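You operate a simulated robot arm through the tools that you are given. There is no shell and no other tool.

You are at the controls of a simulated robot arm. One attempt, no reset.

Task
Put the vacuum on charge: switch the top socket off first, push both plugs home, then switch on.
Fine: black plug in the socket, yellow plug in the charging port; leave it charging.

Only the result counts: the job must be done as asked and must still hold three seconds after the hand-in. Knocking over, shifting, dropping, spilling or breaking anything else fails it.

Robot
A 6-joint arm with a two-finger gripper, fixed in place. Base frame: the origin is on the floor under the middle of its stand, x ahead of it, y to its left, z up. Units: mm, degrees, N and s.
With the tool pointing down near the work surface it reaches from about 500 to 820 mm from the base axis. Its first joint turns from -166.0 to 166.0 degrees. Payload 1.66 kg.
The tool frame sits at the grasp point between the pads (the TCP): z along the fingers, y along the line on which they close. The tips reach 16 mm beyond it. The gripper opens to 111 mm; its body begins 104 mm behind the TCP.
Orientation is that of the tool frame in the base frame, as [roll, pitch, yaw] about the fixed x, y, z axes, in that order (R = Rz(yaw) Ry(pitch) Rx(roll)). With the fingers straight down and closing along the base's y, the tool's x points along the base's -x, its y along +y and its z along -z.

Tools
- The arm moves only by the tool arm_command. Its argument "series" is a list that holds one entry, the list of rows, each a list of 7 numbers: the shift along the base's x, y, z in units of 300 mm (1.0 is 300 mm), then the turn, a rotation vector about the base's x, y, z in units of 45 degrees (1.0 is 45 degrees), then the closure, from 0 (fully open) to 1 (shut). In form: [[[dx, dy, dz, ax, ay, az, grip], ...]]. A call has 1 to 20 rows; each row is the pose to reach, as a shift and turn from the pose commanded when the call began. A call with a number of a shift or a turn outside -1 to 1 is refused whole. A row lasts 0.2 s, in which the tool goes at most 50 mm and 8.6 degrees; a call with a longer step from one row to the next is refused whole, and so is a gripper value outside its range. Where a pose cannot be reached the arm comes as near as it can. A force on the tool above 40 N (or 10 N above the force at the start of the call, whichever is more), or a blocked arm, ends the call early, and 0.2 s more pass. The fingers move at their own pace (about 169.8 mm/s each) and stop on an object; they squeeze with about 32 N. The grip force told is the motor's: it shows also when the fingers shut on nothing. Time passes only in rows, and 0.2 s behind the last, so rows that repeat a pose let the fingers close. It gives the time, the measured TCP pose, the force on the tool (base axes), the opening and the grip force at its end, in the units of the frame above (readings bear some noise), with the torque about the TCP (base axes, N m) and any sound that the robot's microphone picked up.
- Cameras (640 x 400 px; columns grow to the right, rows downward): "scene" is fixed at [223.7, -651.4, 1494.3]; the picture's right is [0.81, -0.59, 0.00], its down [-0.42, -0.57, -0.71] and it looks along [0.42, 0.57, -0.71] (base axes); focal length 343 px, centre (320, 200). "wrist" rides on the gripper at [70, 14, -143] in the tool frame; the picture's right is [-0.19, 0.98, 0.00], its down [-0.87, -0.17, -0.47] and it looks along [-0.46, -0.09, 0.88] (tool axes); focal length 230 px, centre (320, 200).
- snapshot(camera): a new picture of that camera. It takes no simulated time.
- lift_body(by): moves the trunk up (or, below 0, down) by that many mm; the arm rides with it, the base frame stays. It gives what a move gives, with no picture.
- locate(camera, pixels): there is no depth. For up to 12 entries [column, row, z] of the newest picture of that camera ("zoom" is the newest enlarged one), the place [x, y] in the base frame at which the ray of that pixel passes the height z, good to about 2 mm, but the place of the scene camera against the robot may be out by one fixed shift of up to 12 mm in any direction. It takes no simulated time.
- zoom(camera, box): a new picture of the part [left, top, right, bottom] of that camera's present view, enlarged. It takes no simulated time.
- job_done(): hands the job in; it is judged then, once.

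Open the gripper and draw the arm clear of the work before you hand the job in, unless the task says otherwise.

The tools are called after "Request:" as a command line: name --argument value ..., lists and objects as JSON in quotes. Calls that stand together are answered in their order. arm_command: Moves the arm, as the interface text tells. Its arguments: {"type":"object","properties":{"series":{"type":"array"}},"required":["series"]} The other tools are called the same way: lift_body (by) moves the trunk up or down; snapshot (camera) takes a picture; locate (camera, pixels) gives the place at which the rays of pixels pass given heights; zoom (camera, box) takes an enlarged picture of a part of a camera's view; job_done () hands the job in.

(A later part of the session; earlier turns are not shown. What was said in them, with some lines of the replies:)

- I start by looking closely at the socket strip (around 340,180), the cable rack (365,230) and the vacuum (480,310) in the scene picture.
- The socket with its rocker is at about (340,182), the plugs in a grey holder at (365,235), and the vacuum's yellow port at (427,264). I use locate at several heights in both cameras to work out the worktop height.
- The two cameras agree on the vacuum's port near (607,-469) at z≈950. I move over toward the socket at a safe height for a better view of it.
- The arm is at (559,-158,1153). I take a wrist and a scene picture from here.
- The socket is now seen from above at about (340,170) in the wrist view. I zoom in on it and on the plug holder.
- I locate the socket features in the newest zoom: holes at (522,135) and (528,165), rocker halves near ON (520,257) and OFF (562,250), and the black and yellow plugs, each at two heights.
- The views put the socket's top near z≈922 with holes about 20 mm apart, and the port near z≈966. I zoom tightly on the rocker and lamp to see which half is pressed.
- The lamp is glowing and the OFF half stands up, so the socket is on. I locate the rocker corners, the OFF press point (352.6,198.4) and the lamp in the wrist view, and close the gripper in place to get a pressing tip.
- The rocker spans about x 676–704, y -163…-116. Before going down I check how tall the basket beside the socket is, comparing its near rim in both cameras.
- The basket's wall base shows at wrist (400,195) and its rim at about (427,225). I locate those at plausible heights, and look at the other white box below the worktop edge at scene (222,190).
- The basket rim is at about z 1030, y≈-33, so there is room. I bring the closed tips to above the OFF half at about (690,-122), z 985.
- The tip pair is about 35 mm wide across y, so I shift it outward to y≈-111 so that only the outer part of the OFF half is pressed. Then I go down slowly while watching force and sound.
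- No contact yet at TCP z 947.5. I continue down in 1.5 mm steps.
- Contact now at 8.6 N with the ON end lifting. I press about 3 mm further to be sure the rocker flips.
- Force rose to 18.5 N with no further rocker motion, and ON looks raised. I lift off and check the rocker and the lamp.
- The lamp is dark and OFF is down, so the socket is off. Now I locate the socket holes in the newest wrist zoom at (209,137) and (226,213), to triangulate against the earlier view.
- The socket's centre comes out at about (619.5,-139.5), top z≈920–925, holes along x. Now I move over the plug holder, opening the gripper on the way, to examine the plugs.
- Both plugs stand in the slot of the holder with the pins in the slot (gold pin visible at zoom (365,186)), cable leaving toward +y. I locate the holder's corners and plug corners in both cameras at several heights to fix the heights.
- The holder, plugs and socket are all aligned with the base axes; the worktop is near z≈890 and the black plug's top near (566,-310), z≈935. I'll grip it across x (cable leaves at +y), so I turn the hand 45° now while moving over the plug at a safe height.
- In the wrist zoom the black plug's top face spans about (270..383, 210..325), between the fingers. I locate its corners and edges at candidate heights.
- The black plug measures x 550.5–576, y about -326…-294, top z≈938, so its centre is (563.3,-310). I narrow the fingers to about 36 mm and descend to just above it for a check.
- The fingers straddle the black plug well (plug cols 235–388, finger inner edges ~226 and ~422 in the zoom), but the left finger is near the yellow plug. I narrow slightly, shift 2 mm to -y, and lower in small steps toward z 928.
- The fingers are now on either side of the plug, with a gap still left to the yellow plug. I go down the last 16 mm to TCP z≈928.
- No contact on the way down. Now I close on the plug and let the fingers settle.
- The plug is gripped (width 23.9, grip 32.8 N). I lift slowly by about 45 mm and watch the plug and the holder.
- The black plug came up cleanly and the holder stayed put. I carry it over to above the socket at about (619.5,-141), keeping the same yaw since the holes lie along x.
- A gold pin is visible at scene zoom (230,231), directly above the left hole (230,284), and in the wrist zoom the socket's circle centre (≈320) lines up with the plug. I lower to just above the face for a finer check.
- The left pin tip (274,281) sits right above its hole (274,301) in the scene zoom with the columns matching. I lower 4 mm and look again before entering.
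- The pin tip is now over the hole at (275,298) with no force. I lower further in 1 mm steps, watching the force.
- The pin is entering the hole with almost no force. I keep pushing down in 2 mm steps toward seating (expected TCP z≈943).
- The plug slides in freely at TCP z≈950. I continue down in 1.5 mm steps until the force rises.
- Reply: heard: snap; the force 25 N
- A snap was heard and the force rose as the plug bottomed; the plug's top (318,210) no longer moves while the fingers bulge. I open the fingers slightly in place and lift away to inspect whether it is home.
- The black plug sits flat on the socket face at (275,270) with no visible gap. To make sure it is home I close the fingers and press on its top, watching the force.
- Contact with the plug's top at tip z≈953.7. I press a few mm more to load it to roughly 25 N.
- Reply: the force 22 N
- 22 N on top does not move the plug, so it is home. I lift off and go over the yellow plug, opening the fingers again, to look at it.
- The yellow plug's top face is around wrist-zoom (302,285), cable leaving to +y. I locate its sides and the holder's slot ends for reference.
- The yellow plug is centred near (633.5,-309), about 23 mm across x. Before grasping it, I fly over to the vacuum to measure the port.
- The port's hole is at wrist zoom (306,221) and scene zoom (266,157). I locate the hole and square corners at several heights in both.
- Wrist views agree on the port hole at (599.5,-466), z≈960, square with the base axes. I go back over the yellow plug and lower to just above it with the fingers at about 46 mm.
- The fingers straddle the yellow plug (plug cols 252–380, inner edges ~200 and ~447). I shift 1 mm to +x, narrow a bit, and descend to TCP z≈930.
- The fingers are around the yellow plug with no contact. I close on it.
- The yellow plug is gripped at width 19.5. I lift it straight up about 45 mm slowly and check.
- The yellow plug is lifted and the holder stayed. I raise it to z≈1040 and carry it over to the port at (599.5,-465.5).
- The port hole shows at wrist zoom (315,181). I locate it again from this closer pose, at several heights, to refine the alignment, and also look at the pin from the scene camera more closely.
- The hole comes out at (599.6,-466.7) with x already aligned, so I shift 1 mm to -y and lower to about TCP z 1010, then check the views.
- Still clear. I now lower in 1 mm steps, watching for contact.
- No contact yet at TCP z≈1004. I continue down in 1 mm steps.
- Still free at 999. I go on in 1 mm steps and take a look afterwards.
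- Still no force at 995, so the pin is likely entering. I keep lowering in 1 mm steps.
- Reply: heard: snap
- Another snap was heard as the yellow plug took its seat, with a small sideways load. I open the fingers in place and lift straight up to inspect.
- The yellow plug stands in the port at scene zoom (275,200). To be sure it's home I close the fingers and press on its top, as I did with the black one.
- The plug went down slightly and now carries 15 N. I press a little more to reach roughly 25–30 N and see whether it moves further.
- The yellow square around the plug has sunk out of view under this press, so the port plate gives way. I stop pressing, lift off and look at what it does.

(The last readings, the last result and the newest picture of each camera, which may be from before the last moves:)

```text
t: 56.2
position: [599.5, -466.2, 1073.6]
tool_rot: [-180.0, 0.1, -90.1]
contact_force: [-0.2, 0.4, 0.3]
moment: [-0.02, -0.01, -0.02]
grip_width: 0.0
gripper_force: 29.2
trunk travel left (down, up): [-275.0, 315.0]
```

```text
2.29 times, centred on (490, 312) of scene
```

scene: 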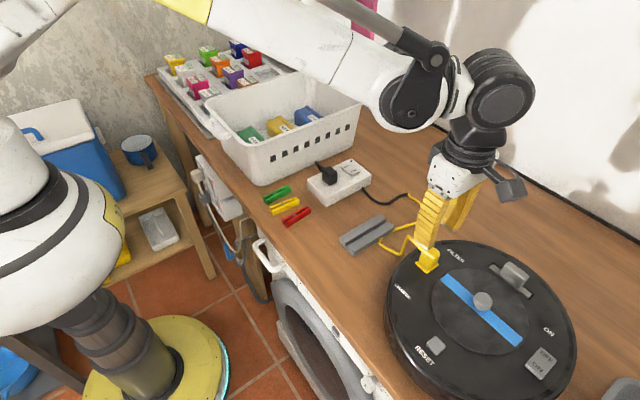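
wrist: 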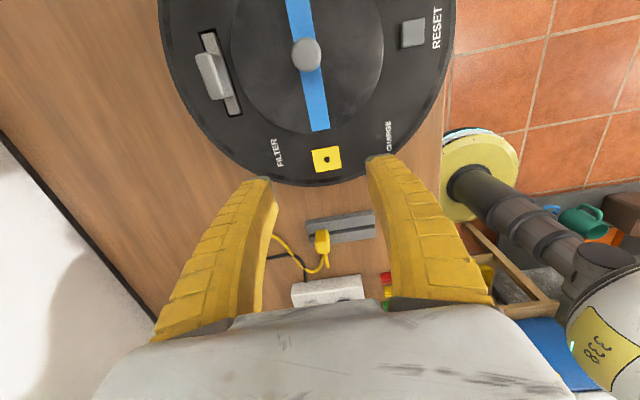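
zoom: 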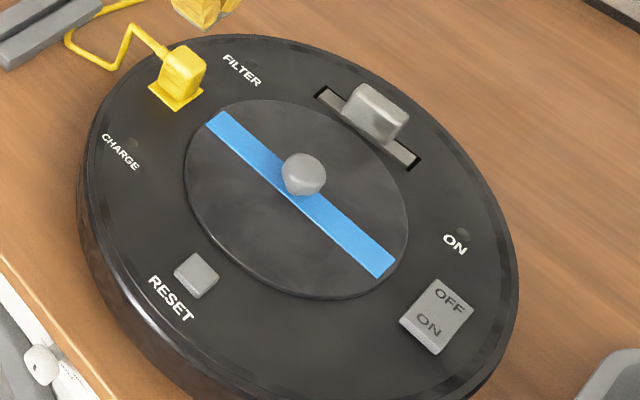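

The plate sprang back with the plug in it, so the port is merely spring-mounted. I zoom in closely to check whether the plug sits flush on the plate.

Request:
zoom --camera "scene" --box '[417, 240, 449, 276]'

Request:
zoom --camera "scene" --box '[312, 155, 352, 195]'

Request:
zoom --camera "wrist" --box '[295, 120, 345, 170]'

```text
11.11 times, centred on (433, 258) of scene
```

zoom: 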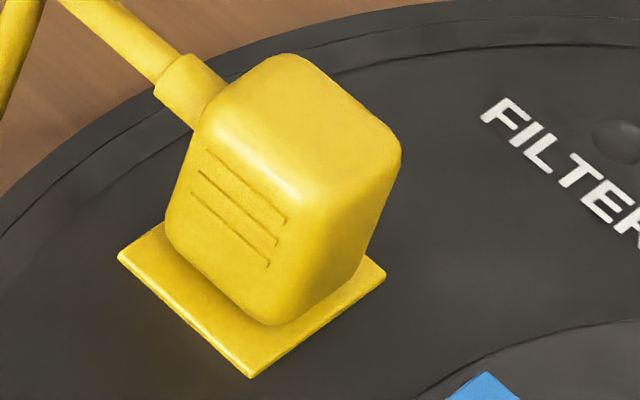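

```text
10.00 times, centred on (332, 175) of scene
```

zoom: 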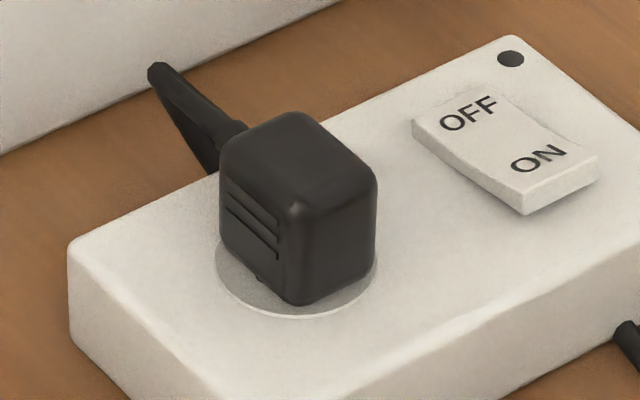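

```text
8.00 times, centred on (320, 145) of wrist
```

zoom: 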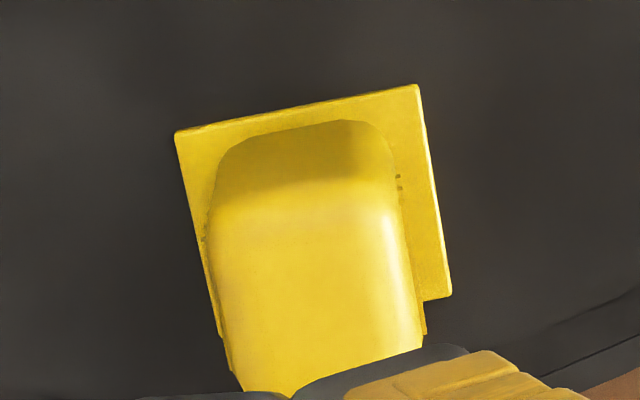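

The yellow plug looks flush in the port. On the black plug there is a small nub at (258,280) under its left face, so I zoom right in on its base.

Request:
zoom --camera "scene" --box '[320, 178, 340, 190]'

Request:
zoom --camera "scene" --box '[423, 258, 443, 270]'

```text
16.00 times, centred on (330, 184) of scene
```

zoom: 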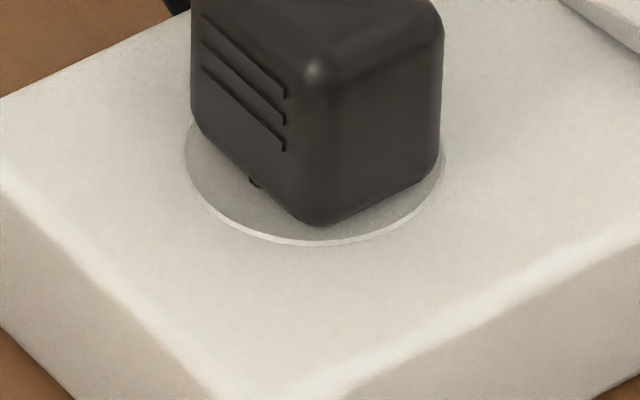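

```text
16.00 times, centred on (433, 264) of scene
```

zoom: 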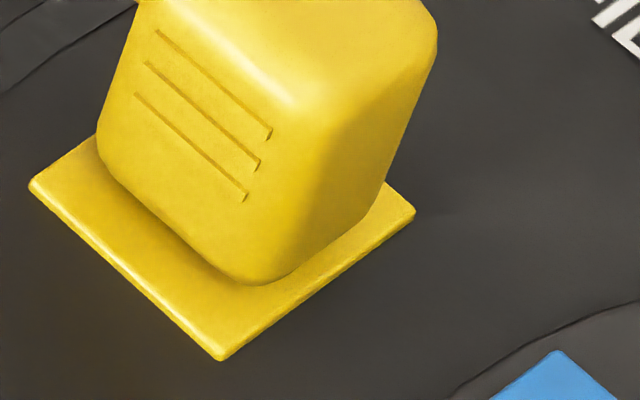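

The nub is just the hole's rim peeking out below the rounded plug edge; both plugs are in. Now I carry the closed fingers back toward the socket at safe height for the ON half.

Request:
arm_command --series '[[[0, 0, 0.1, 0, 0, 0, 1], [0.04, 0.14, 0.1, 0, 0, 0, 1], [0.08, 0.29, 0.1, 0, 0, 0, 1], [0.12, 0.44, 0.1, 0, 0, 0, 1], [0.16, 0.59, 0.1, 0, 0, 0, 1], [0.2, 0.74, 0.1, 0, 0, 0, 1], [0.25, 0.88, 0.1, 0, 0, 0, 1], [0.295, 0.985, 0.05, 0, 0, 0, 1], [0.295, 0.985, -0.05, 0, 0, 0, 1], [0.295, 0.985, -0.05, 0, 0, 0, 1]]]'

Request:
zoom --camera "wrist" --box '[240, 100, 400, 200]'

Request:
snapshot --camera "wrist"

Request:
zoom --camera "scene" --box '[300, 110, 420, 210]'

```text
t: 58.4
position: [687.0, -169.7, 1058.6]
tool_rot: [-179.9, 0.0, -89.9]
contact_force: [-0.9, -0.5, 0.2]
moment: [0.04, -0.02, 0.0]
grip_width: 0.0
gripper_force: 29.1
trunk travel left (down, up): [-275.0, 315.0]
```

```text
4.00 times, centred on (320, 150) of wrist
```

zoom: 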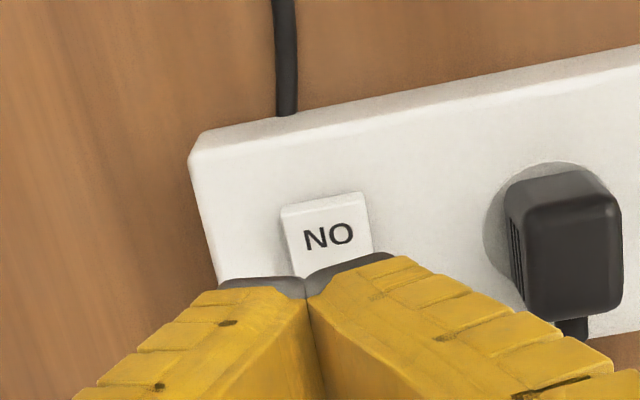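

```text
taken
```

wrist: 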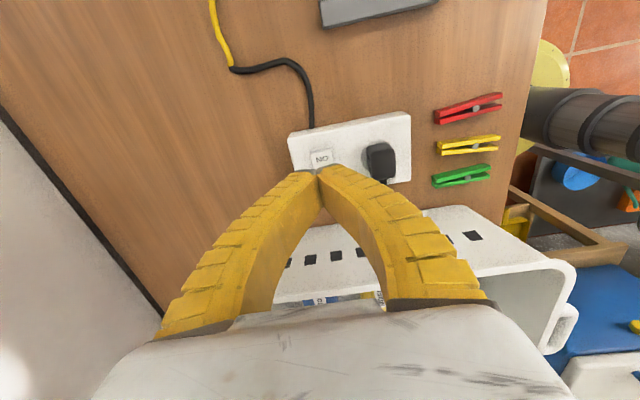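

```text
4.00 times, centred on (360, 160) of scene
```

zoom: 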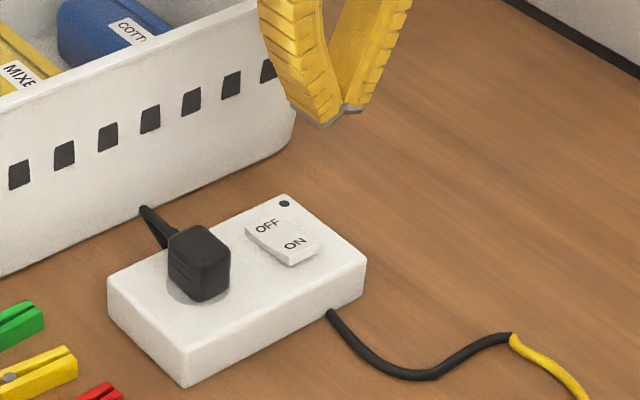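

The raised ON half is visible at wrist zoom (325,230) above the tips. I locate its end and letters to place the press.

Request:
locate --camera "wrist" --pixels '[[310.75, 152, 930], [330.5, 148.25, 930], [322, 158.75, 930], [322, 158.75, 925], [288, 136, 921], [400, 112, 921]]'

```text
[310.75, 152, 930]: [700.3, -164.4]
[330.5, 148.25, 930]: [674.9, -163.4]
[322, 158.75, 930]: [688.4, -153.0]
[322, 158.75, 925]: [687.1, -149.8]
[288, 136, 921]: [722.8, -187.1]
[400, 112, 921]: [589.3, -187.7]
```

ON's outer end is at y≈-164, x 675–700. I set the tips at about (688,-167) and descend to just above, then step down 2 mm at a time.

Request:
arm_command --series '[[[0, 0.0133, -0.12, 0, 0, 0, 1], [0, 0.0133, -0.24, 0, 0, 0, 1], [0, 0.0133, -0.33, 0, 0, 0, 1], [0, 0.0133, -0.36, 0, 0, 0, 1], [0, 0.0133, -0.367, 0, 0, 0, 1], [0, 0.0133, -0.374, 0, 0, 0, 1], [0, 0.0133, -0.381, 0, 0, 0, 1], [0, 0.0133, -0.388, 0, 0, 0, 1], [0, 0.0133, -0.395, 0, 0, 0, 1]]]'

Request:
zoom --camera "scene" --box '[320, 135, 390, 195]'

```text
t: 60.4
position: [688.2, -167.0, 939.9]
tool_rot: [-180.0, 0.0, -90.0]
contact_force: [0.3, -0.1, -0.1]
moment: [0.0, 0.0, 0.01]
grip_width: 6.1
gripper_force: 28.6
trunk travel left (down, up): [-275.0, 315.0]
```

```text
6.67 times, centred on (355, 165) of scene
```

zoom: 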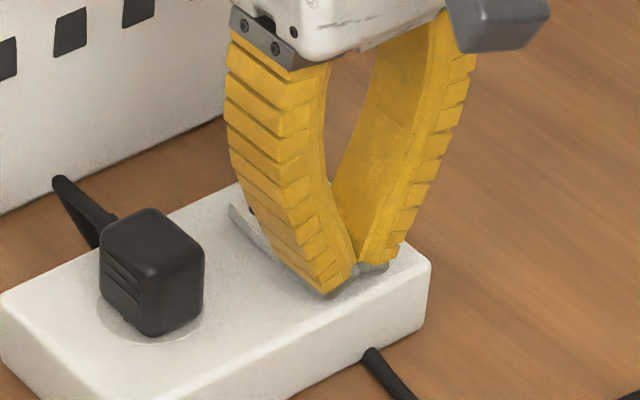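

The tips are at the ON half but the force is still near zero at z≈940. I press on down in 1.5 mm steps.

Request:
arm_command --series '[[[0, 0, -0.005, 0, 0, 0, 1], [0, 0, -0.01, 0, 0, 0, 1], [0, 0, -0.015, 0, 0, 0, 1], [0, 0, -0.018, 0, 0, 0, 1]]]'

Request:
zoom --camera "scene" --box '[320, 135, 390, 195]'

```text
t: 61.4
position: [687.1, -166.3, 935.5]
tool_rot: [-179.9, 0.0, -90.1]
contact_force: [2.0, -2.0, 20.3]
moment: [0.12, -0.01, -0.08]
grip_width: 6.0
gripper_force: 28.7
trunk travel left (down, up): [-275.0, 315.0]
```

```text
6.67 times, centred on (355, 165) of scene
```

zoom: 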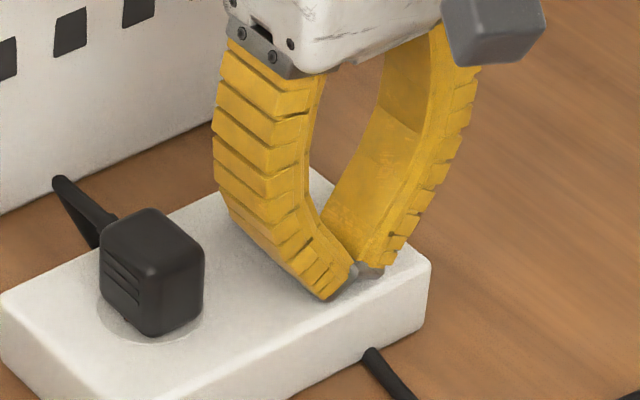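

The force is 20 N with the tips low on the ON side. I lift off and check the rocker, the socket lamp and the CHARGE lamp.

Request:
arm_command --series '[[[0, 0, 0.03, 0, 0, 0, 1], [0, 0, 0.1, 0, 0, 0, 1], [0, 0, 0.22, 0, 0, 0, 1], [0, 0, 0.36, 0, 0, 0, 1], [-0.1, 0, 0.45, 0, 0, 0, 1], [-0.1, 0, 0.45, 0, 0, 0, 1]]]'

Request:
zoom --camera "scene" --box '[310, 150, 380, 200]'

Request:
zoom --camera "scene" --box '[370, 225, 610, 400]'

```text
t: 62.8
position: [658.8, -165.8, 1068.6]
tool_rot: [180.0, 0.0, -90.1]
contact_force: [0.9, -1.3, 0.3]
moment: [-0.03, -0.01, 0.01]
grip_width: 0.2
gripper_force: 28.9
trunk travel left (down, up): [-275.0, 315.0]
```

```text
8.00 times, centred on (345, 175) of scene
```

zoom: 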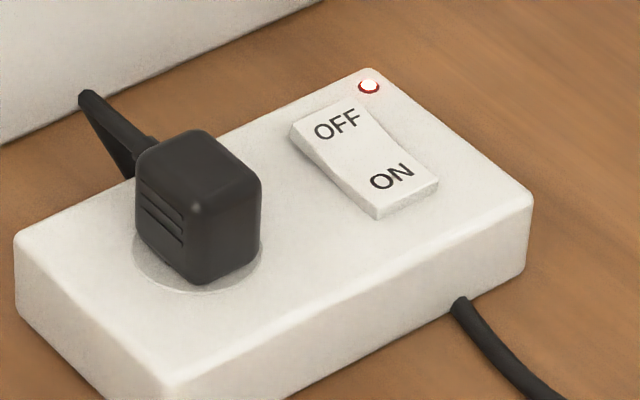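

```text
2.29 times, centred on (490, 312) of scene
```

zoom: 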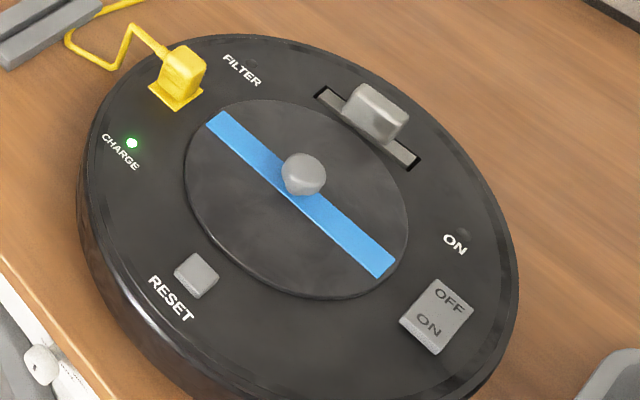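

The socket lamp is lit and the vacuum's CHARGE lamp at (131,143) glows green, so it is charging. I raise the arm, open the gripper and draw back clear of the work.

Request:
arm_command --series '[[[0, 0, 0.15, 0, 0, 0, 1], [0, 0, 0.3, 0, 0, 0, 0.7], [-0.08, -0.06, 0.42, 0, 0, 0, 0.4], [-0.2, -0.13, 0.48, 0, 0, 0, 0], [-0.34, -0.18, 0.5, 0, 0, 0, 0], [-0.48, -0.24, 0.52, 0, 0, 0, 0], [-0.62, -0.3, 0.54, 0, 0, 0, 0], [-0.75, -0.35, 0.56, 0, 0, 0, 0], [-0.75, -0.35, 0.56, 0, 0, 0, 0], [-0.75, -0.35, 0.56, 0, 0, 0, 0]]]'

Request:
snapshot --camera "scene"

Request:
zoom --camera "scene" --box '[300, 140, 500, 310]'

Request:
snapshot --camera "wrist"

```text
t: 65.0
position: [434.0, -270.5, 1238.4]
tool_rot: [-179.9, 0.0, -90.1]
contact_force: [0.2, 1.3, -0.6]
moment: [0.03, 0.01, -0.01]
grip_width: 111.0
gripper_force: 0.2
trunk travel left (down, up): [-275.0, 315.0]
```

```text
taken
```

scene: 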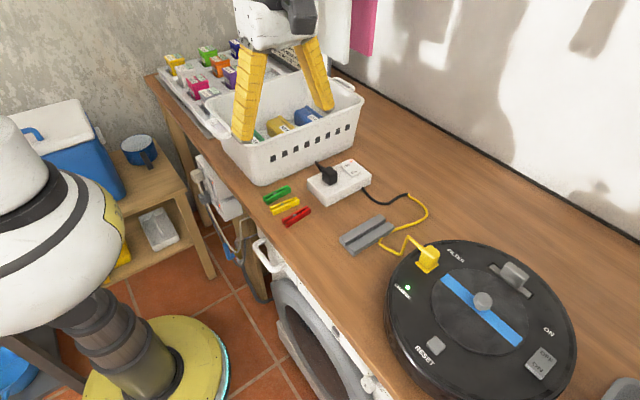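

```text
2.35 times, centred on (400, 225) of scene
```

zoom: 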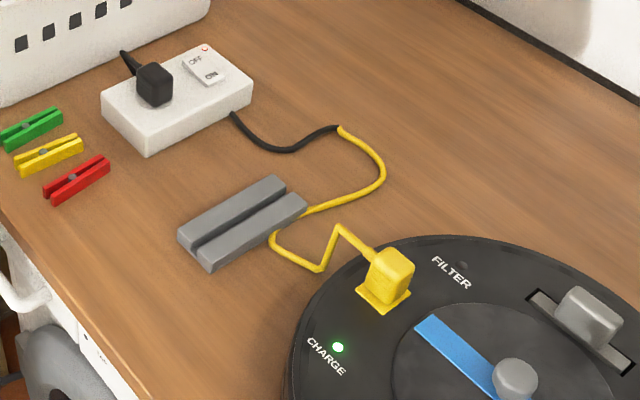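

```text
taken
```

wrist: 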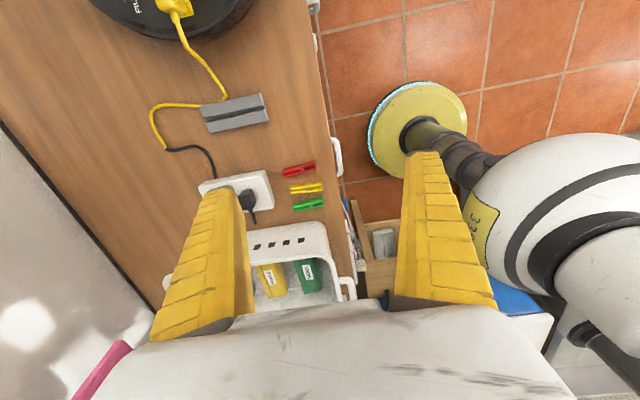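

Both lamps are lit (socket lamp, and CHARGE green at zoom (338,347)), the plugs are in place, holder and pegs are where they were, and the arm is clear with the gripper open. I hand the job in.

Request:
job_done

```text
The job is handed in.
```

The vacuum is charging: its CHARGE lamp glows green and the socket lamp is lit. I've handed the job in, but no verdict has come back yet.

- **Socket off:** I pressed OFF first and saw the lamp go dark before touching the plugs. There are two other sockets below the worktop, both with plugs already in them. I took "the top socket" to mean the one on the worktop and left those two alone.
- **Black plug:** It is in the worktop socket. I heard a snap, and about 22 N on top of it afterwards moved nothing.
- **Yellow plug:** It is in the charging port, also with a snap. When I pressed it to check, the port plate sank under about 20 N. It sprang back with the plug still in place.
- **Socket on:** I pressed ON last, and both lamps came on.

In the last picture the plug holder, pegs and basket were where they started. The arm is clear with the gripper open.
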